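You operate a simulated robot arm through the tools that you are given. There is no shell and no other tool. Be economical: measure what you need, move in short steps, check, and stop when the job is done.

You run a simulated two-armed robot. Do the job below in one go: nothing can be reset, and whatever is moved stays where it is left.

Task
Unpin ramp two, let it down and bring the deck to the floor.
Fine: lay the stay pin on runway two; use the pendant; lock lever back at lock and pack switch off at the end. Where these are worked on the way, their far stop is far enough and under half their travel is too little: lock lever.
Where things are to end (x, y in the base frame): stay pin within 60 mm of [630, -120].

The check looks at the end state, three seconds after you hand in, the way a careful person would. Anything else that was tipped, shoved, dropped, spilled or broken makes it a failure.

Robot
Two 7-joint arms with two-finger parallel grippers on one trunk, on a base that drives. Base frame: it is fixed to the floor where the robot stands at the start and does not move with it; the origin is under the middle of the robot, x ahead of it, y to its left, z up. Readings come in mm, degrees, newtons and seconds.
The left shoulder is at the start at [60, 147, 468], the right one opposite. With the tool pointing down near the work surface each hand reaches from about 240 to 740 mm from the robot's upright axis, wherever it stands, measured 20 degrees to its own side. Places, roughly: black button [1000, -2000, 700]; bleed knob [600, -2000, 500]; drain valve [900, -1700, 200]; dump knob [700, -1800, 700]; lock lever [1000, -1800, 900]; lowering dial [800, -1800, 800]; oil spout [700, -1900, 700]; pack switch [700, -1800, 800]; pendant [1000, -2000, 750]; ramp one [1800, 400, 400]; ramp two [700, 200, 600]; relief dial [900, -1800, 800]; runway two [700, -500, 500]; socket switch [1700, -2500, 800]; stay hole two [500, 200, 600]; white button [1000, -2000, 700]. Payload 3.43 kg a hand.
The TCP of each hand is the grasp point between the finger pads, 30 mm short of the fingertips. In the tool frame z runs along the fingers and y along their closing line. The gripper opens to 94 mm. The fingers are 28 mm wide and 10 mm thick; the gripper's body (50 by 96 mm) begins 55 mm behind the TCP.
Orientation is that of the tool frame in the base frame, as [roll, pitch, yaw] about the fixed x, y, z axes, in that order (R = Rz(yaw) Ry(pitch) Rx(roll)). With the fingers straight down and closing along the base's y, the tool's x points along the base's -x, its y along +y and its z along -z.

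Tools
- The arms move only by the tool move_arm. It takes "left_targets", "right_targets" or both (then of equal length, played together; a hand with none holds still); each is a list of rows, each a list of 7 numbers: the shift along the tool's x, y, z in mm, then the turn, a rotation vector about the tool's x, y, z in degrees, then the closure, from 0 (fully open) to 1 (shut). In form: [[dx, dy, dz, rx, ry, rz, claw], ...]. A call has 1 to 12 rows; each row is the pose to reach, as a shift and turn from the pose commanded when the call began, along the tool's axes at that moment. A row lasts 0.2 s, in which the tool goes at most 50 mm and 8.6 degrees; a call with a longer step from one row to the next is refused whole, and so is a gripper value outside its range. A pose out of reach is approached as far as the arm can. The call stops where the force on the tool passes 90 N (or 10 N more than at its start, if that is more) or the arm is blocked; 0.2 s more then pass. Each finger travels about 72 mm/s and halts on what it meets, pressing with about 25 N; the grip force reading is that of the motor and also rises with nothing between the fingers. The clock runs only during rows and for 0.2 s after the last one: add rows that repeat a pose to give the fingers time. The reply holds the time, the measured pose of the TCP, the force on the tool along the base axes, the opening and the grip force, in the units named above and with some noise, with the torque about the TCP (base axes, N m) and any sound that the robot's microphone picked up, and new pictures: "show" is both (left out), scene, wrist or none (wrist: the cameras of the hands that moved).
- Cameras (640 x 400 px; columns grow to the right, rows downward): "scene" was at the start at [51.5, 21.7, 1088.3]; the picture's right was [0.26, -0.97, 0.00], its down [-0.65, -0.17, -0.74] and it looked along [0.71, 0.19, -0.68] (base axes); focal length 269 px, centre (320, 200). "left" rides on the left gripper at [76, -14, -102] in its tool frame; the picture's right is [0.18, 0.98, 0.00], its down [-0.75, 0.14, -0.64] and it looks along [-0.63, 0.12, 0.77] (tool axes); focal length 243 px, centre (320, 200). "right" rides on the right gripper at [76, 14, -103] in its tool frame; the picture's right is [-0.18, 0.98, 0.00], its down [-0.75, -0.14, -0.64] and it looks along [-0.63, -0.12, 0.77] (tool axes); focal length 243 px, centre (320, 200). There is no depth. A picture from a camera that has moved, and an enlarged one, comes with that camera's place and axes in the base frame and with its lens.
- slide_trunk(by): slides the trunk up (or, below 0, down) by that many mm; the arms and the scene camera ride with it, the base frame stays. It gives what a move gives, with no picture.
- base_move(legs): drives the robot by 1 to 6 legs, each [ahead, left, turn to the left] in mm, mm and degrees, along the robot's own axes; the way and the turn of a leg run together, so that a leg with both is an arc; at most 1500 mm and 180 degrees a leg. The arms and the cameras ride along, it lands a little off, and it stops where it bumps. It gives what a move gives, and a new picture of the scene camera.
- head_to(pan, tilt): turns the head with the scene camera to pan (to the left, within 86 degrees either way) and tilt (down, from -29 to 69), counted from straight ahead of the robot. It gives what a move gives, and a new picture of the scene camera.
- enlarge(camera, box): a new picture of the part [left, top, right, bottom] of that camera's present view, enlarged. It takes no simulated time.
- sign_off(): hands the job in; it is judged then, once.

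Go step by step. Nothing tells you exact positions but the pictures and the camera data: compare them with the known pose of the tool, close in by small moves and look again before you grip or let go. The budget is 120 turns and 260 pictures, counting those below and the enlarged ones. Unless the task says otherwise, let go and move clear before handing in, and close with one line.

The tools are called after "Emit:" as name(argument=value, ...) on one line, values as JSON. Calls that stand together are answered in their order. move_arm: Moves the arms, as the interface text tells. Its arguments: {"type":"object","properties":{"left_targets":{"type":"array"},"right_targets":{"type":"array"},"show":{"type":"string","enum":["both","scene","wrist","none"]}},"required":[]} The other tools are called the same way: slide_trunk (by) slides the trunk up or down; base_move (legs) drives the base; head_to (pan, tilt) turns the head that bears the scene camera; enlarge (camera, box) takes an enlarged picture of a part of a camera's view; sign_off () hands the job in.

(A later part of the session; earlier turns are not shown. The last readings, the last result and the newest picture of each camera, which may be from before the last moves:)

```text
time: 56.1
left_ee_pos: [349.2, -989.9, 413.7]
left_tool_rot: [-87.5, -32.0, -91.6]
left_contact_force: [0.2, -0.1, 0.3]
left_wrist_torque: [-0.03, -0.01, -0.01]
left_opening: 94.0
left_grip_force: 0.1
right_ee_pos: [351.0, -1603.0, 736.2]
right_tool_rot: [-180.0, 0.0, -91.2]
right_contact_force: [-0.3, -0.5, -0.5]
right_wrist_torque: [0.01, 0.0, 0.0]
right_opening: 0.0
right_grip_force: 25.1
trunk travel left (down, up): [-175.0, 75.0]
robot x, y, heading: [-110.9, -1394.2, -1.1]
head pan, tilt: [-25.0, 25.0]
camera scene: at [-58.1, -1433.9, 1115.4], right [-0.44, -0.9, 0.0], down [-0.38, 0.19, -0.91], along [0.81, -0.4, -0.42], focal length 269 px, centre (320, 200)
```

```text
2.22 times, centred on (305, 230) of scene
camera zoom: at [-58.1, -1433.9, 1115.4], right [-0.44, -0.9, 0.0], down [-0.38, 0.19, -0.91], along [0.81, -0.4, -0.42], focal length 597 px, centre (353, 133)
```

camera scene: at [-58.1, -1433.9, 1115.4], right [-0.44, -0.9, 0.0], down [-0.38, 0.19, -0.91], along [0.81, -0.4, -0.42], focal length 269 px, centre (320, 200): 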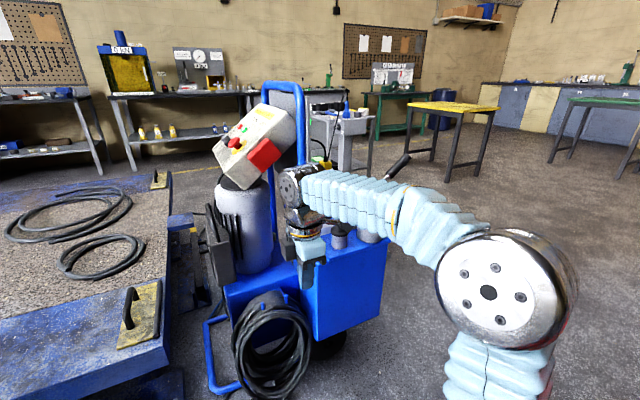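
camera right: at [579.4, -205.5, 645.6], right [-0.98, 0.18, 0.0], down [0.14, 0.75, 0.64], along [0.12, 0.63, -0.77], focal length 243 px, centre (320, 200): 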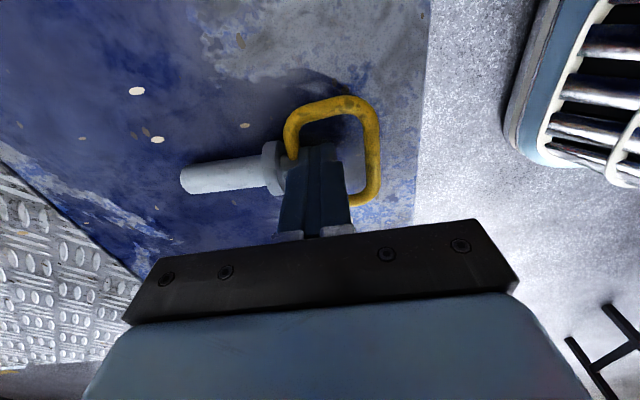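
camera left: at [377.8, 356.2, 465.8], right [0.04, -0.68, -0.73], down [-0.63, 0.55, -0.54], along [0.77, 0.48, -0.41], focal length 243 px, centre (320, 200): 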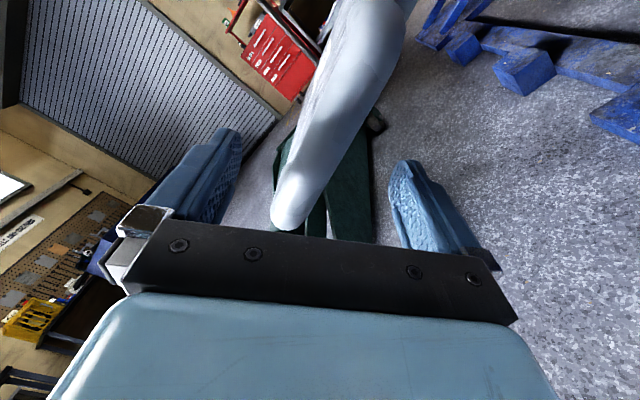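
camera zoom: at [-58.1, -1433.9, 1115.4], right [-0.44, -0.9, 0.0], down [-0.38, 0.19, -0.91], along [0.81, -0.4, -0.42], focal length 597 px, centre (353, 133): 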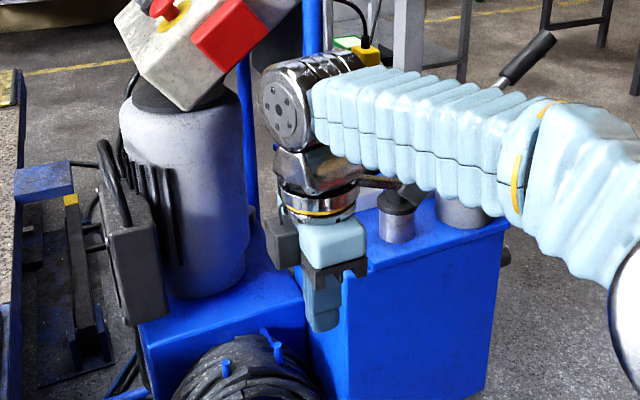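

The side facing the runway only has an UP/DOWN/STOP console; the switch, dials and pendant should be on the pack's other face (y≈−1800 to −2000). I'll drive further round to see that side.

Emit:
base_move(legs=[[0, -1100, 0]])

Emit:
head_to(pan=25, tilt=20)

```text
time: 61.6
left_ee_pos: [328.8, -2073.2, 414.4]
left_tool_rot: [-87.5, -32.1, -92.1]
left_contact_force: [0.8, 0.1, -0.2]
left_wrist_torque: [-0.03, 0.0, 0.01]
left_opening: 94.0
left_grip_force: 0.1
right_ee_pos: [324.4, -2684.9, 736.6]
right_tool_rot: [-180.0, 0.1, -91.5]
right_contact_force: [0.5, 0.9, 0.0]
right_wrist_torque: [0.0, 0.03, 0.01]
right_opening: 0.1
right_grip_force: 25.3
trunk travel left (down, up): [-175.0, 75.0]
robot x, y, heading: [-138.0, -2472.5, -1.5]
head pan, tilt: [-25.0, 25.0]
camera scene: at [-83.1, -2512.5, 1115.4], right [-0.45, -0.89, 0.0], down [-0.38, 0.19, -0.91], along [0.81, -0.41, -0.42], focal length 269 px, centre (320, 200)
```

scene: 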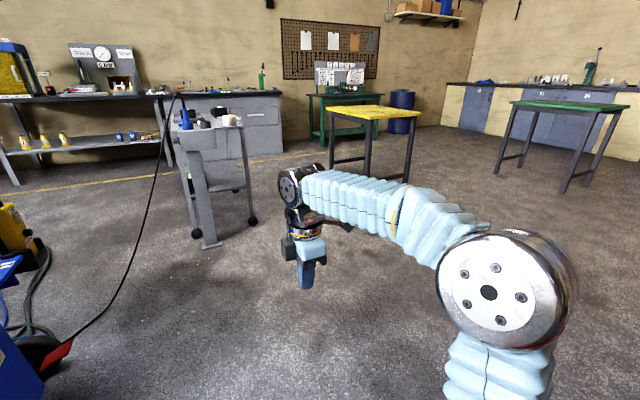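

```text
time: 62.8
left_ee_pos: [328.4, -2072.4, 413.7]
left_tool_rot: [-87.5, -32.0, -92.1]
left_contact_force: [-0.4, -0.8, 0.8]
left_wrist_torque: [0.04, 0.0, 0.0]
left_opening: 94.1
left_grip_force: 0.0
right_ee_pos: [323.8, -2684.7, 736.5]
right_tool_rot: [179.9, 0.1, -91.6]
right_contact_force: [-0.3, -0.1, 0.1]
right_wrist_torque: [0.01, -0.01, 0.04]
right_opening: 0.0
right_grip_force: 24.6
trunk travel left (down, up): [-175.0, 75.0]
robot x, y, heading: [-132.2, -2471.5, -1.7]
head pan, tilt: [25.0, 20.0]
camera scene: at [-80.1, -2434.4, 1123.5], right [0.4, -0.92, 0.0], down [-0.31, -0.14, -0.94], along [0.86, 0.37, -0.34], focal length 269 px, centre (320, 200)
```

scene: 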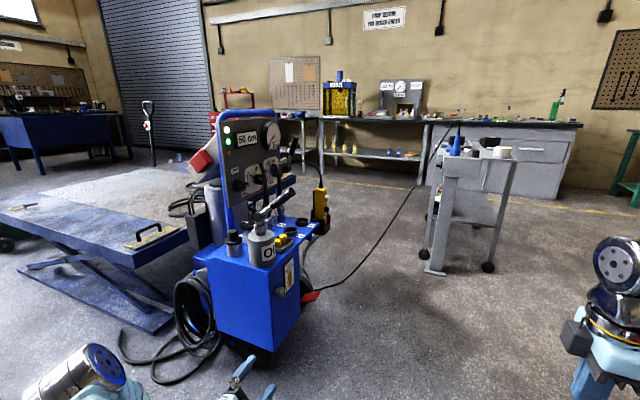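

Now the operator's side is visible: grey panel with lamps, gauge and switches, a lever, and a yellow pendant. I'll enlarge it.

Emit:
enlarge(camera="scene", box=[190, 100, 340, 250])

Emit:
enlarge(camera="scene", box=[220, 110, 290, 200])

```text
2.67 times, centred on (265, 175) of scene
camera zoom: at [-80.1, -2434.4, 1123.5], right [0.4, -0.92, 0.0], down [-0.31, -0.14, -0.94], along [0.86, 0.37, -0.34], focal length 716 px, centre (467, 267)
```

zoom: 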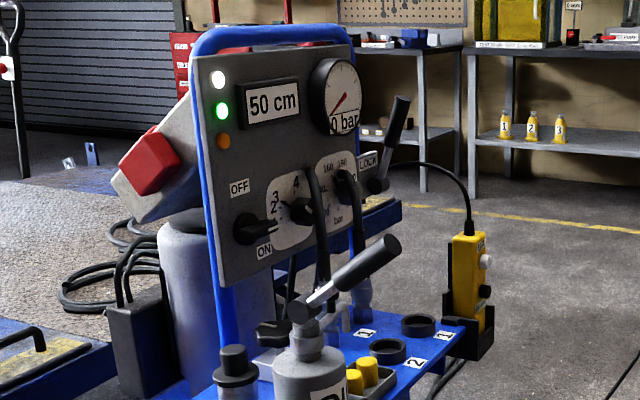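

```text
4.44 times, centred on (255, 155) of scene
camera zoom: at [-80.1, -2434.4, 1123.5], right [0.4, -0.92, 0.0], down [-0.31, -0.14, -0.94], along [0.86, 0.37, -0.34], focal length 1194 px, centre (609, 400)
```

zoom: 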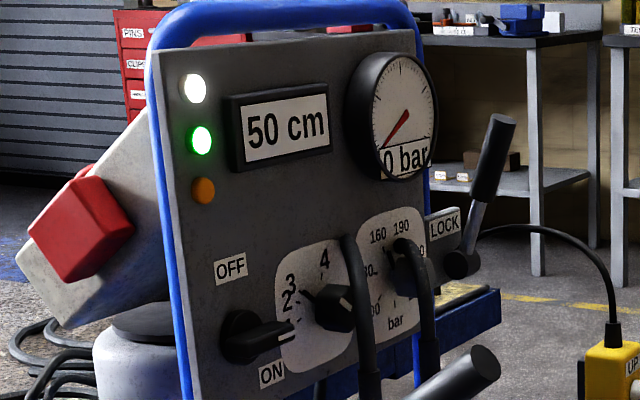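

The panel shows everything: OFF/ON pack switch, lowering and relief dials, the lock lever at LOCK, and the pendant on the right. I'll go forward, turn to face the panel at a distance, and sidle across.

Emit:
base_move(legs=[[300, 0, 0], [0, 0, 91.5], [-120, 0, 0], [0, -450, 0]])

Emit:
head_to(pan=-5, tilt=35)

```text
time: 65.9
left_ee_pos: [557.9, -2030.8, 417.0]
left_tool_rot: [-86.8, -32.6, -86.0]
left_contact_force: [-3.9, -18.4, -8.1]
left_wrist_torque: [0.39, -0.21, 0.24]
left_opening: 84.7
left_grip_force: 0.0
right_ee_pos: [651.8, -2609.5, 736.1]
right_tool_rot: [180.0, 0.2, -81.5]
right_contact_force: [-0.2, 0.2, 0.1]
right_wrist_torque: [-0.01, 0.02, 0.02]
right_opening: 0.0
right_grip_force: 24.4
trunk travel left (down, up): [-175.0, 75.0]
robot x, y, heading: [159.8, -2482.3, 8.4]
head pan, tilt: [25.0, 20.0]
stopped in leg 2: the force on the tool passed its limit at 120 N (the readings are from after the stop); the commanded pose is now the measured one
camera scene: at [210.0, -2434.5, 1123.5], right [0.55, -0.83, 0.0], down [-0.29, -0.19, -0.94], along [0.78, 0.52, -0.34], focal length 269 px, centre (320, 200)
```

scene: 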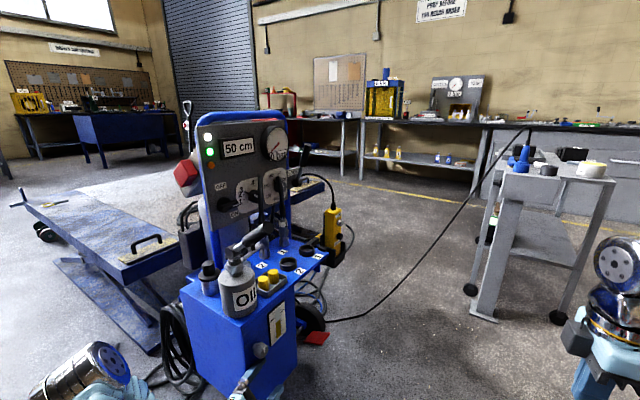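

```text
time: 66.8
left_ee_pos: [557.9, -2030.2, 419.9]
left_tool_rot: [-86.6, -32.4, -86.0]
left_contact_force: [-2.2, -32.0, -4.2]
left_wrist_torque: [1.05, -0.08, 0.24]
left_opening: 81.9
left_grip_force: 0.1
right_ee_pos: [652.4, -2611.9, 736.8]
right_tool_rot: [-180.0, 0.1, -81.6]
right_contact_force: [0.2, -0.7, 1.2]
right_wrist_torque: [0.03, 0.0, 0.0]
right_opening: 0.2
right_grip_force: 25.1
trunk travel left (down, up): [-175.0, 75.0]
robot x, y, heading: [162.8, -2481.7, 8.4]
head pan, tilt: [-5.0, 35.0]
camera scene: at [220.2, -2481.0, 1099.7], right [0.06, -1.0, 0.0], down [-0.57, -0.03, -0.82], along [0.82, 0.05, -0.57], focal length 269 px, centre (320, 200)
```

scene: 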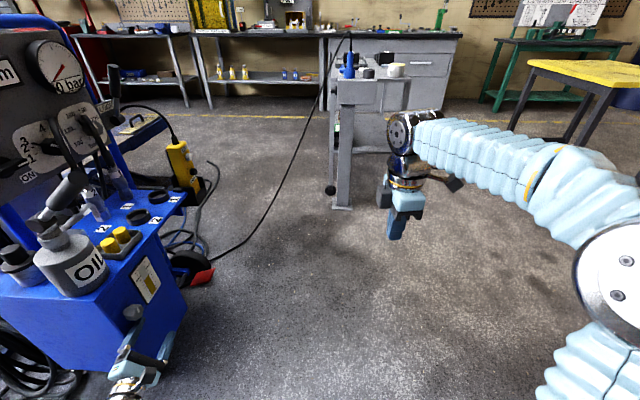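

The left hand has bumped the tank during the turn. I'll stop and look from the left hand before withdrawing.

Emit:
enlarge(camera="left", box=[0, 0, 640, 400])

Emit:
enlarge(camera="scene", box=[40, 200, 240, 400])

```text
1.00 times, centred on (320, 200) of left (not enlarged: the box is as wide or as high as the picture)
camera zoom: at [458.3, -2096.3, 466.1], right [0.11, -0.68, -0.73], down [-0.67, 0.49, -0.56], along [0.74, 0.55, -0.4], focal length 243 px, centre (320, 200)
```

zoom: 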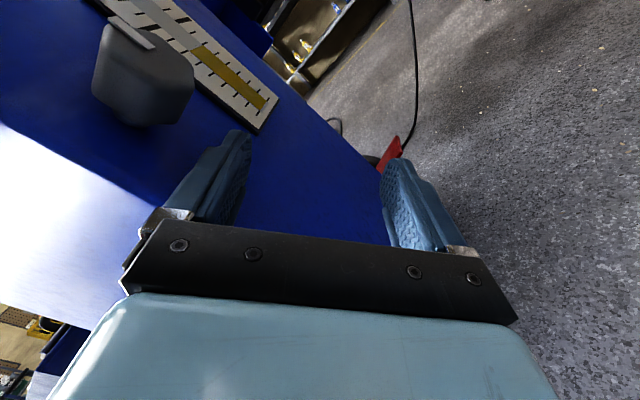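

```text
2.00 times, centred on (140, 300) of scene
camera zoom: at [220.2, -2481.0, 1099.7], right [0.06, -1.0, 0.0], down [-0.57, -0.03, -0.82], along [0.82, 0.05, -0.57], focal length 537 px, centre (680, 0)
```

zoom: 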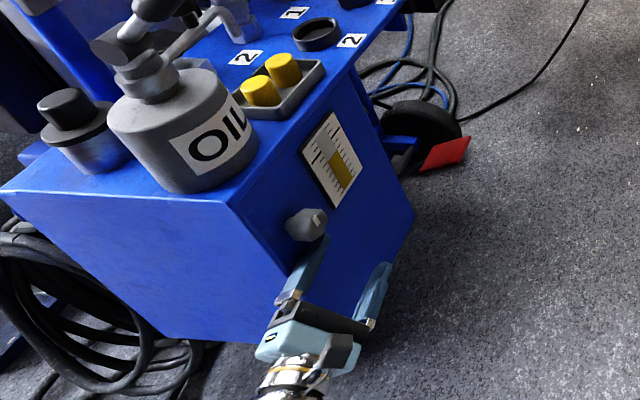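

The finger just presses on the tank's front face below the bleed knob, and the tank seems undisturbed. I'll draw the hand away from it in −y.

Emit:
move_arm(left_targets=[[17, 11, 0, 0, 0, 0, 0], [34, 21, 0, 0, 0, 0, 0], [51, 32, 0, 0, 0, 0, 0], [68, 43, 0, 0, 0, 0, 0]], show="both")

```text
time: 67.8
left_ee_pos: [565.9, -2107.6, 418.5]
left_tool_rot: [-86.6, -32.4, -85.7]
left_contact_force: [-0.1, -0.1, 0.0]
left_wrist_torque: [0.03, -0.01, 0.0]
left_opening: 94.0
left_grip_force: 0.0
right_ee_pos: [652.0, -2609.9, 737.0]
right_tool_rot: [180.0, 0.0, -81.6]
right_contact_force: [0.0, 0.8, 0.6]
right_wrist_torque: [0.0, -0.01, -0.05]
right_opening: 0.0
right_grip_force: 25.0
trunk travel left (down, up): [-175.0, 75.0]
robot x, y, heading: [161.3, -2480.3, 8.1]
head pan, tilt: [-5.0, 35.0]
camera scene: at [220.0, -2479.9, 1099.7], right [0.06, -1.0, 0.0], down [-0.57, -0.03, -0.82], along [0.82, 0.05, -0.57], focal length 269 px, centre (320, 200)
camera left: at [466.9, -2175.8, 465.0], right [0.11, -0.68, -0.73], down [-0.67, 0.49, -0.56], along [0.73, 0.55, -0.4], focal length 243 px, centre (320, 200)
```

scene: 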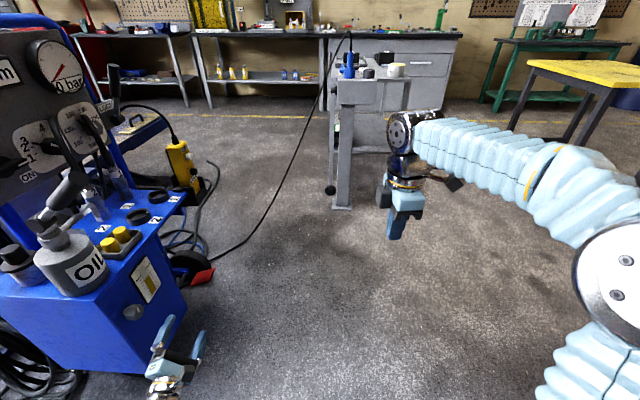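
left: 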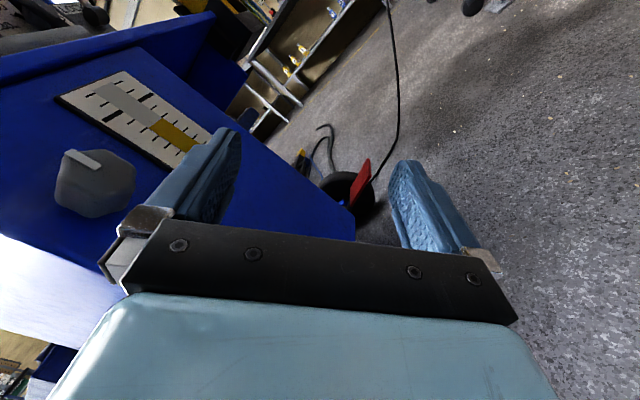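

It's free with no load. I'll fold the left hand back, up and in, un-rolling it as it goes.

Emit:
move_arm(left_targets=[[20, -22, -20, 0, 0, 8, 0], [45, -44, -35, 0, 0, 16, 0], [70, -66, -50, 0, 0, 24, 0], [95, -88, -65, 0, 0, 32, 0], [120, -110, -80, 0, 0, 40, 0], [145, -132, -95, 0, 0, 48, 0], [170, -154, -110, 0, 0, 56, 0], [195, -176, -120, 0, 0, 64, 0], [220, -198, -130, 0, 0, 72, 0], [245, -221, -140, 0, 0, 80, 0], [270, -244, -150, 0, 0, 88, 0]], show="scene")

```text
time: 69.4
left_ee_pos: [538.4, -2057.4, 567.2]
left_tool_rot: [-88.8, 18.0, -86.1]
left_contact_force: [0.2, -0.2, -0.1]
left_wrist_torque: [-0.04, 0.02, 0.02]
left_opening: 93.3
left_grip_force: 0.0
left hand out of reach, approached as far as the arm can: row 2, 3, 4, 5, 6, 7
right_ee_pos: [651.0, -2611.3, 738.0]
right_tool_rot: [-180.0, 0.1, -81.7]
right_contact_force: [-0.7, 1.3, 0.7]
right_wrist_torque: [-0.03, 0.05, -0.02]
right_opening: 0.0
right_grip_force: 25.4
trunk travel left (down, up): [-175.0, 75.0]
robot x, y, heading: [159.0, -2481.1, 8.1]
head pan, tilt: [-5.0, 35.0]
stopped in row 7 (left hand): the force on the tool passed its limit at 130 N (the readings are from after the stop); the commanded pose is now the measured one
camera scene: at [220.0, -2480.2, 1100.1], right [0.06, -1.0, 0.0], down [-0.57, -0.03, -0.82], along [0.82, 0.05, -0.57], focal length 269 px, centre (320, 200)
```

scene: 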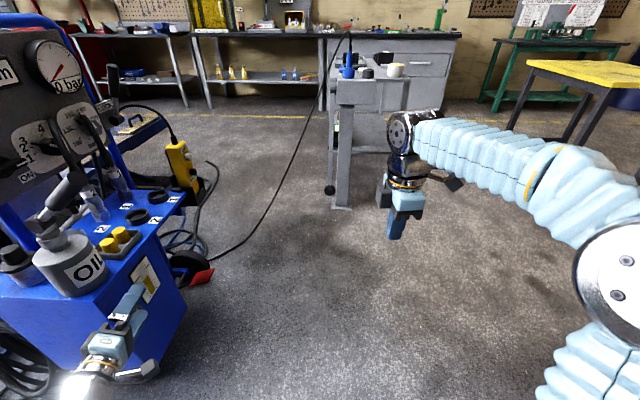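

It touched again, because the arm could not follow that path. I'll look closely at what the hand met.

Emit:
enlarge(camera="scene", box=[40, 230, 240, 400])

Emit:
enlarge(camera="left", box=[0, 0, 640, 400])

```text
2.35 times, centred on (140, 315) of scene
camera zoom: at [220.0, -2480.2, 1100.1], right [0.06, -1.0, 0.0], down [-0.57, -0.03, -0.82], along [0.82, 0.05, -0.57], focal length 632 px, centre (744, -71)
```

zoom: 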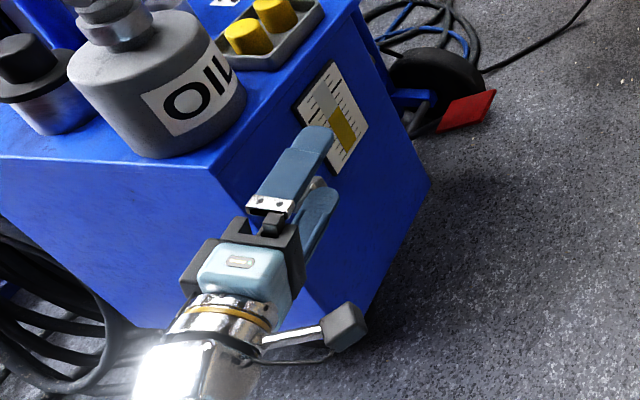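

```text
1.00 times, centred on (320, 200) of left (not enlarged: the box is as wide or as high as the picture)
camera zoom: at [440.1, -2140.3, 553.5], right [0.01, 0.13, -0.99], down [-0.69, 0.72, 0.09], along [0.72, 0.68, 0.1], focal length 243 px, centre (320, 200)
```

zoom: 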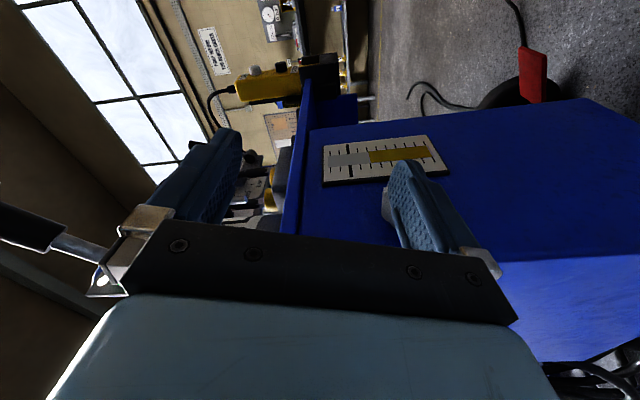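

The fingers straddle the tank's top edge and front face, beside the bleed knob. I'll back straight out in −y slowly.

Emit:
move_arm(left_targets=[[12, -4, 0, 0, 0, 0, 0], [26, -9, 0, 0, 0, 0, 0], [40, -13, 0, 0, 0, 0, 0], [58, -19, -5, 0, 0, 0, 0], [76, -25, -10, 0, 0, 0, 0]], show="wrist")

```text
time: 70.6
left_ee_pos: [577.8, -2089.6, 548.3]
left_tool_rot: [-88.8, 18.1, -86.0]
left_contact_force: [0.1, -0.4, -0.4]
left_wrist_torque: [0.01, 0.0, 0.02]
left_opening: 94.2
left_grip_force: 0.1
left hand out of reach, approached as far as the arm can: row 1, 2, 3, 4, 5
right_ee_pos: [651.8, -2612.3, 736.9]
right_tool_rot: [-180.0, 0.0, -81.6]
right_contact_force: [0.6, -0.2, 0.6]
right_wrist_torque: [-0.01, -0.01, 0.0]
right_opening: 0.1
right_grip_force: 25.3
trunk travel left (down, up): [-175.0, 75.0]
robot x, y, heading: [163.6, -2482.7, 8.5]
head pan, tilt: [-5.0, 35.0]
camera left: at [479.9, -2173.1, 535.4], right [0.01, 0.13, -0.99], down [-0.69, 0.72, 0.09], along [0.72, 0.68, 0.1], focal length 243 px, centre (320, 200)
```

left: 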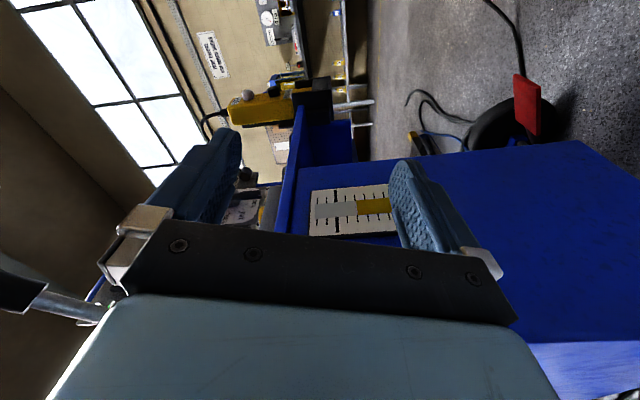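

The arm is at its inner limit there, so I'll move the whole base away to the right instead.

Emit:
base_move(legs=[[0, -120, 0], [-250, -100, 0]])

```text
time: 73.3
left_ee_pos: [367.5, -2343.3, 548.6]
left_tool_rot: [-88.8, 18.1, -85.6]
left_contact_force: [0.1, 0.6, -0.2]
left_wrist_torque: [0.03, -0.01, 0.02]
left_opening: 94.1
left_grip_force: 0.0
right_ee_pos: [444.5, -2864.7, 735.9]
right_tool_rot: [-179.9, 0.1, -81.4]
right_contact_force: [-0.4, 0.1, 0.4]
right_wrist_torque: [0.0, 0.02, -0.02]
right_opening: 0.1
right_grip_force: 25.4
trunk travel left (down, up): [-175.0, 75.0]
robot x, y, heading: [-45.3, -2736.6, 8.7]
head pan, tilt: [-5.0, 35.0]
camera scene: at [12.2, -2736.5, 1099.7], right [0.06, -1.0, 0.0], down [-0.57, -0.04, -0.82], along [0.82, 0.05, -0.57], focal length 269 px, centre (320, 200)
```

scene: 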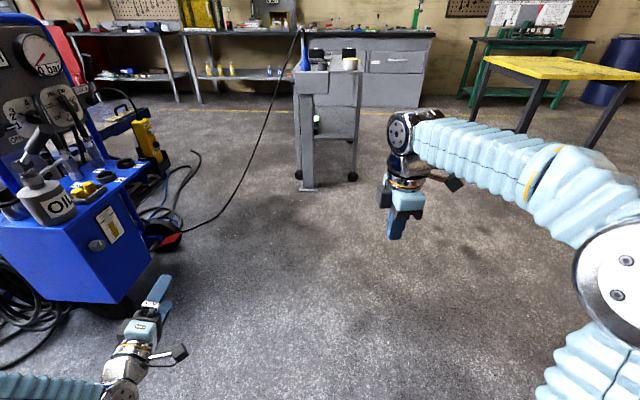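

Clear of the pack, and the mains cable only crosses farther right (x>1300). I'll turn to face the panel here, then sidle right to stand before it.

Emit:
base_move(legs=[[0, 0, 81.3], [0, -850, 0]])

Emit:
head_to(pan=0, tilt=30)

```text
time: 81.2
left_ee_pos: [467.7, -2279.8, 547.9]
left_tool_rot: [-88.8, 18.2, -5.2]
left_contact_force: [0.2, 0.0, -0.3]
left_wrist_torque: [0.01, 0.0, -0.02]
left_opening: 94.1
left_grip_force: 0.0
right_ee_pos: [994.3, -2286.8, 738.4]
right_tool_rot: [179.9, 0.1, -0.8]
right_contact_force: [-0.1, -0.4, -0.9]
right_wrist_torque: [-0.01, -0.02, -0.02]
right_opening: 0.0
right_grip_force: 25.1
trunk travel left (down, up): [-175.0, 75.0]
robot x, y, heading: [788.7, -2753.4, 89.0]
head pan, tilt: [-5.0, 35.0]
camera scene: at [797.9, -2693.3, 1099.7], right [0.99, -0.1, 0.0], down [-0.06, -0.57, -0.82], along [0.08, 0.81, -0.57], focal length 269 px, centre (320, 200)
```

scene: 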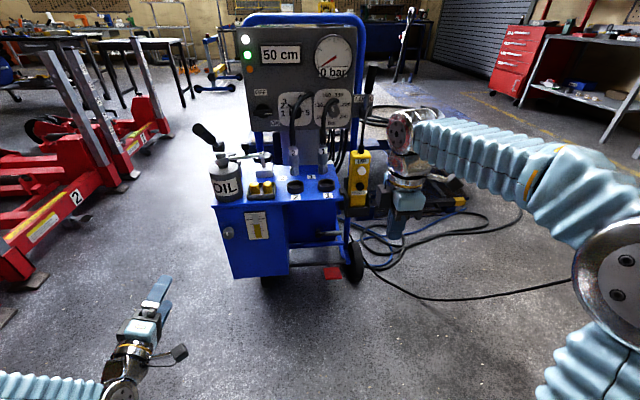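

```text
time: 81.9
left_ee_pos: [466.9, -2277.1, 548.8]
left_tool_rot: [-88.8, 18.1, -5.2]
left_contact_force: [-0.3, -0.7, -1.1]
left_wrist_torque: [-0.02, 0.01, 0.03]
left_opening: 94.3
left_grip_force: 0.1
right_ee_pos: [994.4, -2286.1, 737.5]
right_tool_rot: [-179.9, 0.1, -0.9]
right_contact_force: [0.0, 1.3, -0.5]
right_wrist_torque: [0.01, 0.02, 0.02]
right_opening: 0.0
right_grip_force: 25.1
trunk travel left (down, up): [-175.0, 75.0]
robot x, y, heading: [788.7, -2753.3, 89.1]
head pan, tilt: [0.0, 30.0]
camera scene: at [790.3, -2690.5, 1107.4], right [1.0, -0.01, 0.0], down [-0.01, -0.5, -0.87], along [0.01, 0.87, -0.5], focal length 269 px, centre (320, 200)
```

scene: 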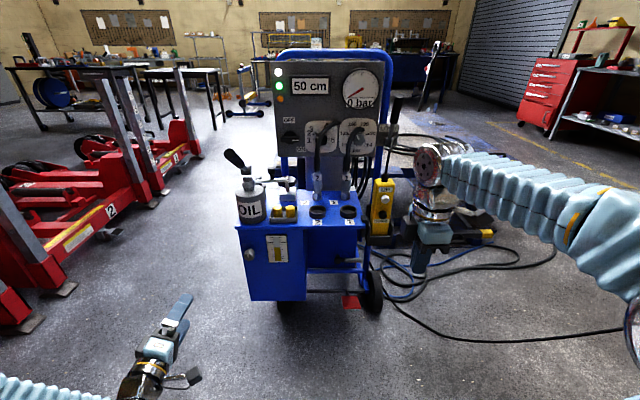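

Excellent view of the whole panel. I'll enlarge the panel and the pendant to read the switch, dials and lever.

Emit:
enlarge(camera="scene", box=[265, 50, 405, 180])

Emit:
enlarge(camera="scene", box=[330, 80, 430, 260])

Emit:
enlarge(camera="scene", box=[220, 130, 400, 310])

```text
3.08 times, centred on (335, 115) of scene
camera zoom: at [790.3, -2690.5, 1107.4], right [1.0, -0.01, 0.0], down [-0.01, -0.5, -0.87], along [0.01, 0.87, -0.5], focal length 826 px, centre (274, 462)
```

zoom: 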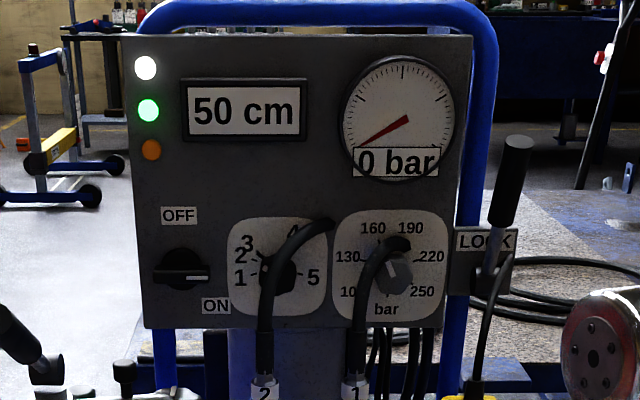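

```text
2.22 times, centred on (380, 170) of scene
camera zoom: at [790.3, -2690.5, 1107.4], right [1.0, -0.01, 0.0], down [-0.01, -0.5, -0.87], along [0.01, 0.87, -0.5], focal length 597 px, centre (187, 267)
```

zoom: 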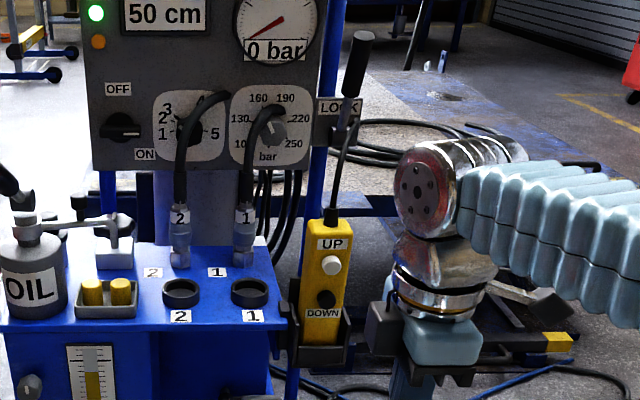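

```text
2.22 times, centred on (310, 220) of scene
camera zoom: at [790.3, -2690.5, 1107.4], right [1.0, -0.01, 0.0], down [-0.01, -0.5, -0.87], along [0.01, 0.87, -0.5], focal length 597 px, centre (342, 156)
```

zoom: 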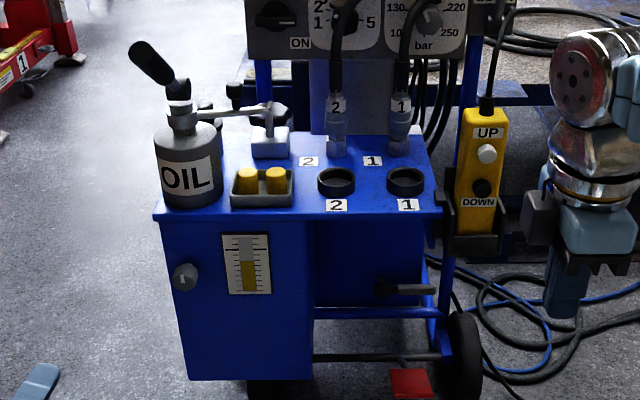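

I'll look even closer at the switch and the two dials.

Emit:
enlarge(camera="scene", box=[280, 105, 345, 160])

Emit:
enlarge(camera="right", box=[0, 0, 640, 400])

```text
7.27 times, centred on (312, 132) of scene
camera zoom: at [790.3, -2690.5, 1107.4], right [1.0, -0.01, 0.0], down [-0.01, -0.5, -0.87], along [0.01, 0.87, -0.5], focal length 1954 px, centre (374, 691)
```

zoom: 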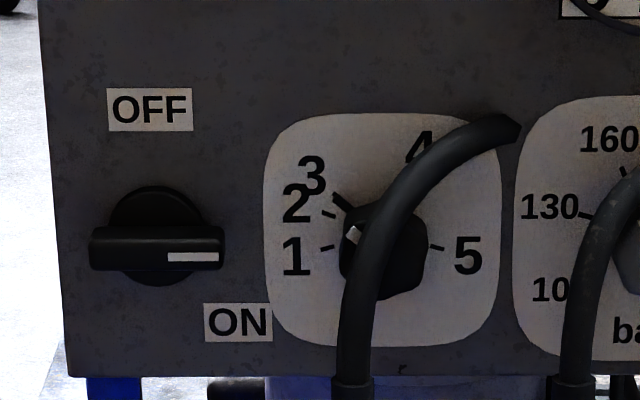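

```text
1.00 times, centred on (320, 200) of right (not enlarged: the box is as wide or as high as the picture)
camera zoom: at [1071.6, -2302.0, 838.8], right [-0.2, -0.98, 0.0], down [-0.75, 0.15, 0.64], along [-0.63, 0.13, -0.77], focal length 243 px, centre (320, 200)
```

zoom: 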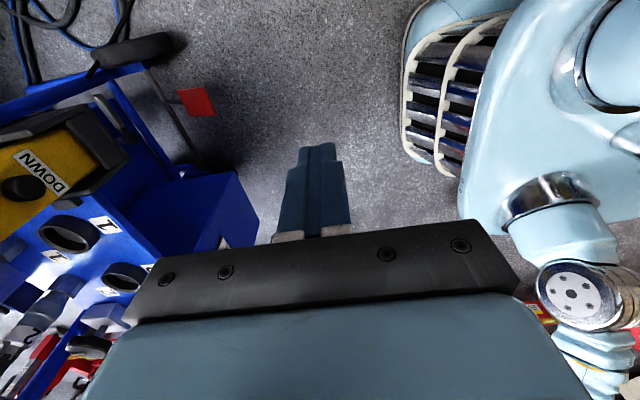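

The switch points right at ON with the green lamp lit, the deck reads 50 cm and the lever is at LOCK. By triangulation, the lever grip top is ≈(1042, −1818, 970), DOWN ≈(986, −2009, 663) and UP ≈(985, −2011, 718). I'll turn the right hand to point at the pack before moving closer.

Emit:
move_arm(right_targets=[[0, 10, -10, 8, 0, 0, 1], [0, 20, -20, 16, 0, 0, 1], [0, 30, -30, 24, 0, 0, 1], [0, 40, -40, 32, 0, 0, 1], [0, 50, -50, 40, 0, 0, 1], [0, 60, -60, 48, 0, 0, 1], [0, 70, -70, 56, 0, 0, 1], [0, 80, -80, 64, 0, 0, 1], [0, 90, -85, 72, 0, 0, 1], [0, 95, -90, 80, 0, 0, 1], [0, 100, -95, 88, 0, 0, 1], [0, 100, -100, 90, 0, 0, 1]], show="both")

```text
time: 84.5
left_ee_pos: [466.5, -2277.5, 548.7]
left_tool_rot: [-88.8, 18.0, -5.2]
left_contact_force: [-0.5, 0.3, 0.5]
left_wrist_torque: [-0.01, -0.01, 0.04]
left_opening: 94.1
left_grip_force: 0.1
right_ee_pos: [991.5, -2378.3, 854.6]
right_tool_rot: [-90.1, 0.1, -0.8]
right_contact_force: [-0.9, 0.2, -0.7]
right_wrist_torque: [-0.01, -0.03, 0.01]
right_opening: 0.2
right_grip_force: 24.7
right hand out of reach, approached as far as the arm can: row 11, 12
trunk travel left (down, up): [-175.0, 75.0]
robot x, y, heading: [785.9, -2753.6, 89.1]
head pan, tilt: [0.0, 30.0]
camera scene: at [790.2, -2690.6, 1107.5], right [1.0, -0.01, 0.0], down [-0.01, -0.5, -0.87], along [0.01, 0.87, -0.5], focal length 269 px, centre (320, 200)
camera right: at [1068.2, -2481.1, 840.1], right [-0.19, 0.0, -0.98], down [-0.76, -0.63, 0.14], along [-0.62, 0.78, 0.12], focal length 243 px, centre (320, 200)
```

scene: 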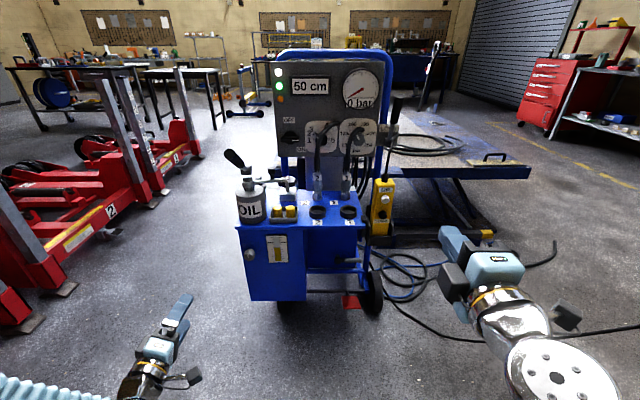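
right: 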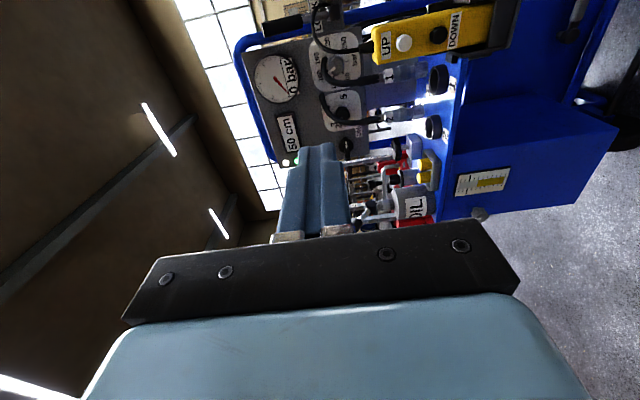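

Next I'll raise the left hand out of the way, so that it clears the tank when I drive forward.

Emit:
move_arm(left_targets=[[-15, -33, -8, 0, 0, 0, 0], [-30, -66, -16, 0, 0, 0, 0], [-45, -99, -24, 0, 0, 0, 0], [-60, -132, -32, 0, 0, 0, 0], [-75, -165, -40, 0, 0, 0, 0], [-90, -198, -50, 0, 0, 0, 0], [-105, -229, -60, 0, 0, 0, 0], [-105, -229, -60, 0, 0, 0, 0]], show="none")

```text
time: 86.3
left_ee_pos: [432.4, -2340.6, 799.0]
left_tool_rot: [-88.7, 18.1, -5.3]
left_contact_force: [0.1, -0.2, 0.6]
left_wrist_torque: [-0.02, 0.0, -0.02]
left_opening: 94.1
left_grip_force: 0.0
left hand out of reach, approached as far as the arm can: row 1, 2, 3, 4, 5
right_ee_pos: [992.8, -2377.6, 854.8]
right_tool_rot: [-90.1, 0.1, -0.8]
right_contact_force: [-0.2, -0.5, -0.1]
right_wrist_torque: [-0.01, 0.01, 0.03]
right_opening: 0.0
right_grip_force: 25.3
trunk travel left (down, up): [-175.0, 75.0]
robot x, y, heading: [788.0, -2753.0, 89.0]
head pan, tilt: [0.0, 30.0]
```

Now I'll drive forward and slightly right to bring the panel within reach.

Emit:
base_move(legs=[[0, -50, 1], [270, 0, 0]])

Emit:
enlarge(camera="right", box=[200, 0, 640, 280])

Emit:
enlarge(camera="scene", box=[330, 40, 450, 220])

```text
time: 88.7
left_ee_pos: [472.1, -2072.0, 797.9]
left_tool_rot: [-88.8, 18.1, -3.9]
left_contact_force: [1.1, -0.3, 0.4]
left_wrist_torque: [0.02, 0.02, 0.0]
left_opening: 94.1
left_grip_force: 0.1
right_ee_pos: [1032.6, -2097.8, 855.3]
right_tool_rot: [-90.1, 0.1, 0.5]
right_contact_force: [0.3, -0.1, -0.3]
right_wrist_torque: [0.0, -0.01, 0.0]
right_opening: 0.1
right_grip_force: 25.2
trunk travel left (down, up): [-175.0, 75.0]
robot x, y, heading: [836.7, -2478.0, 90.6]
head pan, tilt: [0.0, 30.0]
camera scene: at [837.1, -2415.8, 1107.5], right [1.0, 0.01, 0.0], down [0.0, -0.5, -0.87], along [-0.01, 0.87, -0.5], focal length 269 px, centre (320, 200)
```

scene: 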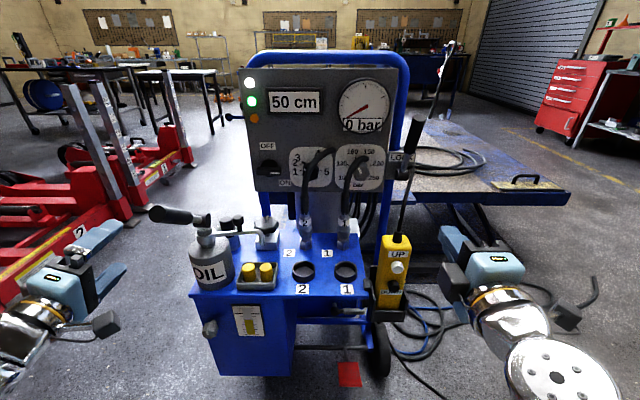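

```text
1.43 times, centred on (420, 140) of right
camera zoom: at [1110.4, -2200.0, 840.2], right [-0.19, 0.0, -0.98], down [-0.75, -0.65, 0.14], along [-0.64, 0.76, 0.12], focal length 347 px, centre (177, 286)
```

zoom: 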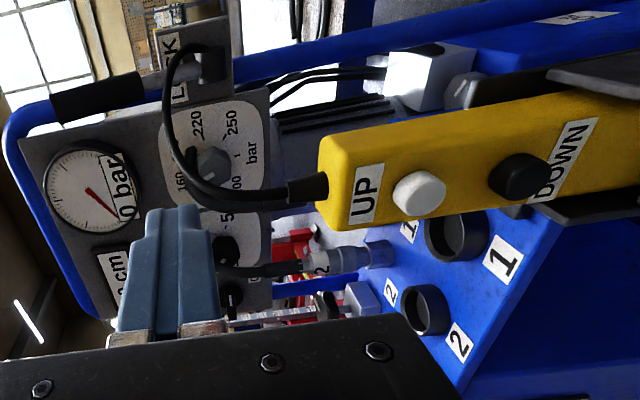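

```text
2.22 times, centred on (390, 130) of scene
camera zoom: at [837.1, -2415.8, 1107.5], right [1.0, 0.01, 0.0], down [0.0, -0.5, -0.87], along [-0.01, 0.87, -0.5], focal length 597 px, centre (164, 356)
```

zoom: 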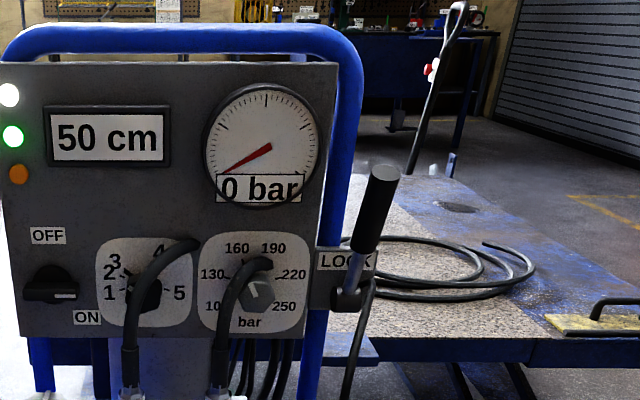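

The lever pivots about an x-axis near (1041, −1772, 818), so it pulls toward me and down from LOCK. The grip centre is ≈(1044, −1808, 930). I'll roll the right hand so its fingers close sideways on it, and raise it.

Emit:
move_arm(right_targets=[[1, -7, 0, 0, 0, -8, 1], [2, -14, 0, 0, 0, -16, 0.8], [3, -21, 0, 0, 0, -24, 0.6], [4, -28, 0, 0, 0, -32, 0.4], [5, -35, 0, 0, 0, -40, 0.4], [6, -42, 0, 0, 0, -48, 0.4], [7, -49, 0, 0, 0, -56, 0.4], [8, -56, 0, 0, 0, -64, 0.4], [9, -63, 0, 0, 0, -72, 0.4], [10, -70, 0, 0, 0, -80, 0.4], [11, -77, 0, 0, 0, -88, 0.4], [11, -80, 0, 0, 0, -90, 0.4]], show="both")

```text
time: 91.3
left_ee_pos: [471.1, -2072.4, 798.9]
left_tool_rot: [-88.8, 18.1, -3.9]
left_contact_force: [-0.2, -0.5, 0.4]
left_wrist_torque: [0.02, 0.03, 0.04]
left_opening: 93.8
left_grip_force: 0.2
right_ee_pos: [1043.3, -2098.3, 934.0]
right_tool_rot: [161.9, -89.9, 108.6]
right_contact_force: [0.3, 0.0, 0.6]
right_wrist_torque: [-0.04, 0.01, -0.03]
right_opening: 56.5
right_grip_force: 0.0
trunk travel left (down, up): [-175.0, 75.0]
robot x, y, heading: [839.8, -2472.4, 90.6]
head pan, tilt: [0.0, 30.0]
camera scene: at [837.1, -2415.8, 1107.5], right [1.0, 0.01, 0.0], down [0.0, -0.5, -0.87], along [-0.01, 0.87, -0.5], focal length 269 px, centre (320, 200)
camera right: at [1059.0, -2200.5, 1010.3], right [0.98, 0.01, -0.18], down [-0.14, -0.64, -0.75], along [-0.12, 0.76, -0.63], focal length 243 px, centre (320, 200)
```

scene: 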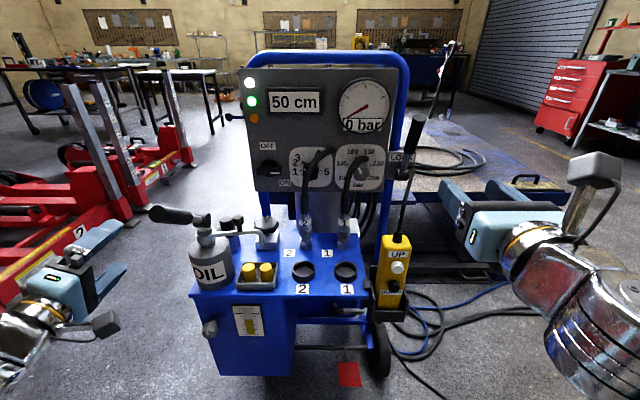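
right: 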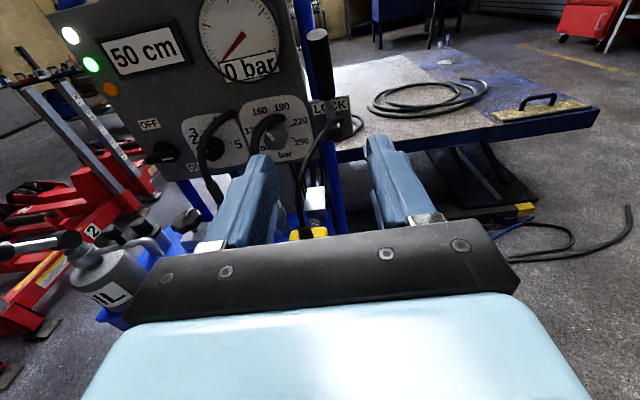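

The camera now looks down on the lever, and its tip fits (1047, −1818, 972). I'll advance toward it and stop short to check.

Emit:
move_arm(right_targets=[[0, 1, 40, 0, 0, 0, 0.4], [0, 2, 80, 0, 0, 0, 0.4], [2, 2, 120, 0, 0, 0, 0.4], [4, 2, 160, 0, 0, 0, 0.4], [6, 2, 195, 0, 0, 0, 0.4], [6, 2, 225, 0, 0, 0, 0.4]], show="both")

```text
time: 92.7
left_ee_pos: [471.4, -2072.1, 797.7]
left_tool_rot: [-88.8, 18.1, -3.8]
left_contact_force: [0.7, 0.0, 0.4]
left_wrist_torque: [0.01, -0.01, 0.03]
left_opening: 93.9
left_grip_force: 0.1
right_ee_pos: [1044.0, -1873.2, 940.0]
right_tool_rot: [-161.0, -89.9, 71.4]
right_contact_force: [0.2, -0.8, 0.0]
right_wrist_torque: [-0.04, 0.03, 0.01]
right_opening: 56.6
right_grip_force: 0.0
trunk travel left (down, up): [-175.0, 75.0]
robot x, y, heading: [835.2, -2476.2, 90.6]
head pan, tilt: [0.0, 30.0]
camera scene: at [837.2, -2416.0, 1107.5], right [1.0, 0.01, 0.0], down [0.0, -0.5, -0.87], along [-0.01, 0.87, -0.5], focal length 269 px, centre (320, 200)
camera right: at [1060.2, -1974.9, 1016.0], right [0.98, 0.01, -0.18], down [-0.14, -0.64, -0.75], along [-0.12, 0.76, -0.63], focal length 243 px, centre (320, 200)
```

scene: 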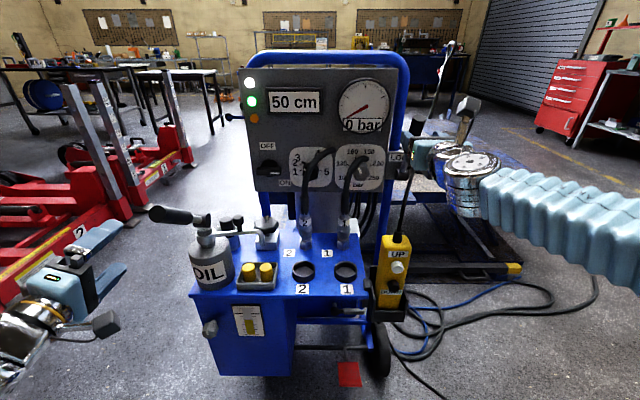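
right: 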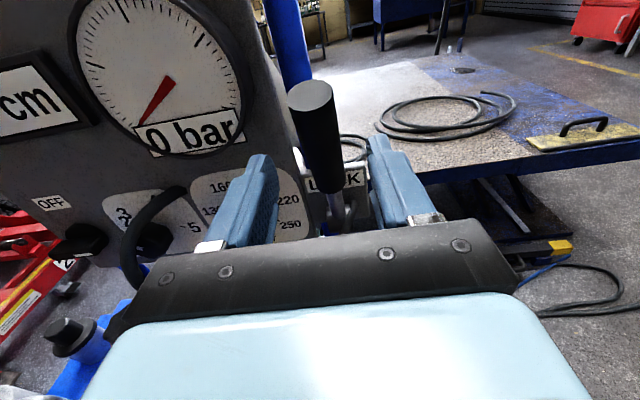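

The lever is centred between the fingers. Moving in the last 48 mm and closing.

Emit:
move_arm(right_targets=[[0, 1, 25, 0, 0, 0, 0.4], [0, 1, 50, 0, 0, 0, 0.4], [0, 1, 50, 0, 0, 0, 0.8], [0, 1, 50, 0, 0, 0, 1], [0, 1, 50, 0, 0, 0, 1]], show="wrist")

```text
time: 93.9
left_ee_pos: [471.4, -2072.1, 797.9]
left_tool_rot: [-88.8, 18.1, -3.9]
left_contact_force: [0.3, -0.3, -1.6]
left_wrist_torque: [0.03, 0.0, -0.02]
left_opening: 94.0
left_grip_force: 0.1
right_ee_pos: [1044.2, -1822.8, 940.9]
right_tool_rot: [-164.8, -89.9, 75.2]
right_contact_force: [-4.4, 1.1, -0.3]
right_wrist_torque: [0.11, 0.0, 0.04]
right_opening: 31.9
right_grip_force: 44.9
trunk travel left (down, up): [-175.0, 75.0]
robot x, y, heading: [836.8, -2478.2, 90.7]
head pan, tilt: [0.0, 30.0]
camera right: at [1060.1, -1924.5, 1015.8], right [0.98, 0.01, -0.18], down [-0.14, -0.65, -0.75], along [-0.13, 0.76, -0.63], focal length 243 px, centre (320, 200)
```

right: 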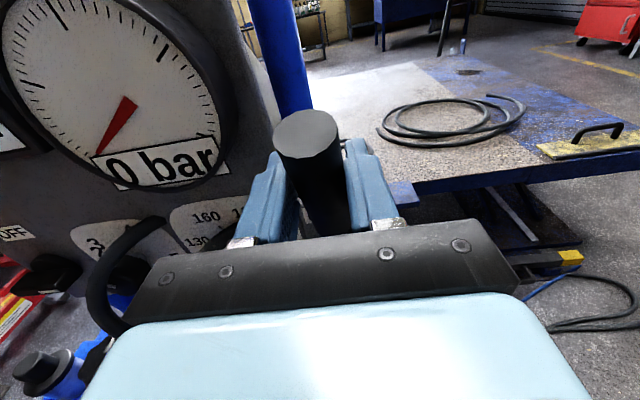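

I hold the lever grip. The gauge reads 0 bar, so the deck probably rests on its locks and must be raised a touch first. I'll bring the closed left hand across in front to work the pendant while the right works the lever.

Emit:
move_arm(left_targets=[[2, -1, -35, 0, 0, 0, 1], [4, -3, -70, 0, 0, 0, 1], [48, -10, -67, 0, 0, 0, 1], [92, -17, -64, 0, 0, 0, 1], [136, -24, -61, 0, 0, 0, 1], [180, -31, -58, 0, 0, 0, 1], [224, -38, -55, 0, 0, 0, 1], [268, -45, -52, 0, 0, 0, 1], [312, -52, -49, 0, 0, 0, 1], [356, -59, -46, 0, 0, 0, 1], [400, -66, -43, 0, 0, 0, 1], [442, -73, -39, 0, 0, 0, 1]], show="both")

```text
time: 95.9
left_ee_pos: [674.1, -2120.6, 872.7]
left_tool_rot: [-83.2, -1.6, 7.6]
left_contact_force: [0.5, -0.3, 0.7]
left_wrist_torque: [-0.01, -0.03, 0.03]
left_opening: 0.1
left_grip_force: 25.0
left hand out of reach, approached as far as the arm can: row 3, 4, 5, 6, 7, 8, 9
right_ee_pos: [1044.4, -1823.7, 940.7]
right_tool_rot: [-162.1, -90.0, 72.6]
right_contact_force: [-1.3, 0.7, 0.2]
right_wrist_torque: [0.24, -0.07, 0.07]
right_opening: 31.8
right_grip_force: 44.9
trunk travel left (down, up): [-175.0, 75.0]
robot x, y, heading: [838.6, -2480.9, 90.4]
head pan, tilt: [0.0, 30.0]
stopped in row 9 (left hand): the arm was blocked; the commanded pose is now the measured one
camera scene: at [837.0, -2415.7, 1107.5], right [1.0, 0.01, 0.0], down [0.0, -0.5, -0.87], along [-0.01, 0.87, -0.5], focal length 269 px, centre (320, 200)
camera left: at [762.2, -2213.2, 875.9], right [0.19, 0.14, -0.97], down [-0.66, -0.71, -0.24], along [-0.73, 0.69, -0.04], focal length 243 px, centre (320, 200)
```

scene: 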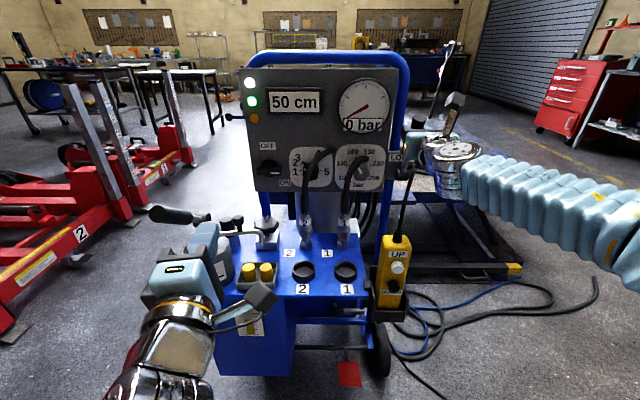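
left: 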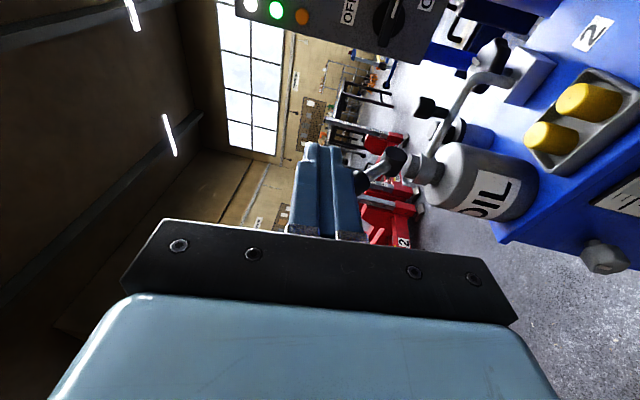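

The left arm is blocked from crossing that way, so I'll leave it there and use the right hand for both. First, a gentle test pull on the lever along its arc to see whether it's free.

Emit:
move_arm(right_targets=[[-4, 0, -9, 0, 0, 0, 1], [-8, 0, -17, 0, 0, 0, 1], [-13, 0, -24, 0, 0, 0, 1]], show="wrist")

```text
time: 96.7
left_ee_pos: [672.0, -2120.9, 873.1]
left_tool_rot: [-83.2, -1.4, 7.7]
left_contact_force: [0.1, 0.5, -0.2]
left_wrist_torque: [0.01, 0.0, 0.01]
left_opening: 0.0
left_grip_force: 25.6
right_ee_pos: [1043.6, -1848.9, 927.5]
right_tool_rot: [-142.6, -89.9, 53.2]
right_contact_force: [-4.1, -7.3, 2.4]
right_wrist_torque: [-0.17, -0.06, 0.0]
right_opening: 29.8
right_grip_force: 45.1
trunk travel left (down, up): [-175.0, 75.0]
robot x, y, heading: [833.1, -2477.0, 90.5]
head pan, tilt: [0.0, 30.0]
camera right: at [1060.4, -1950.1, 1002.8], right [0.98, 0.01, -0.19], down [-0.14, -0.65, -0.75], along [-0.13, 0.76, -0.63], focal length 243 px, centre (320, 200)
```

right: 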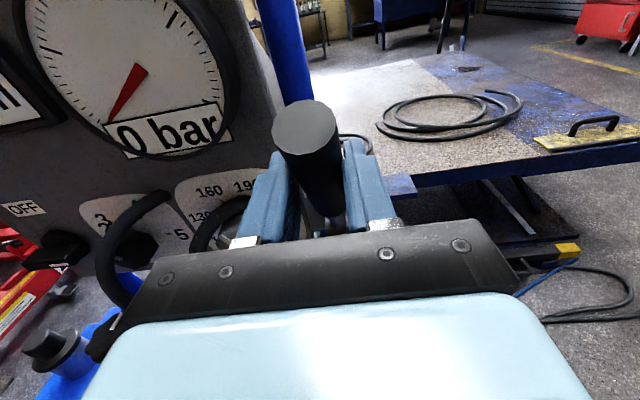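

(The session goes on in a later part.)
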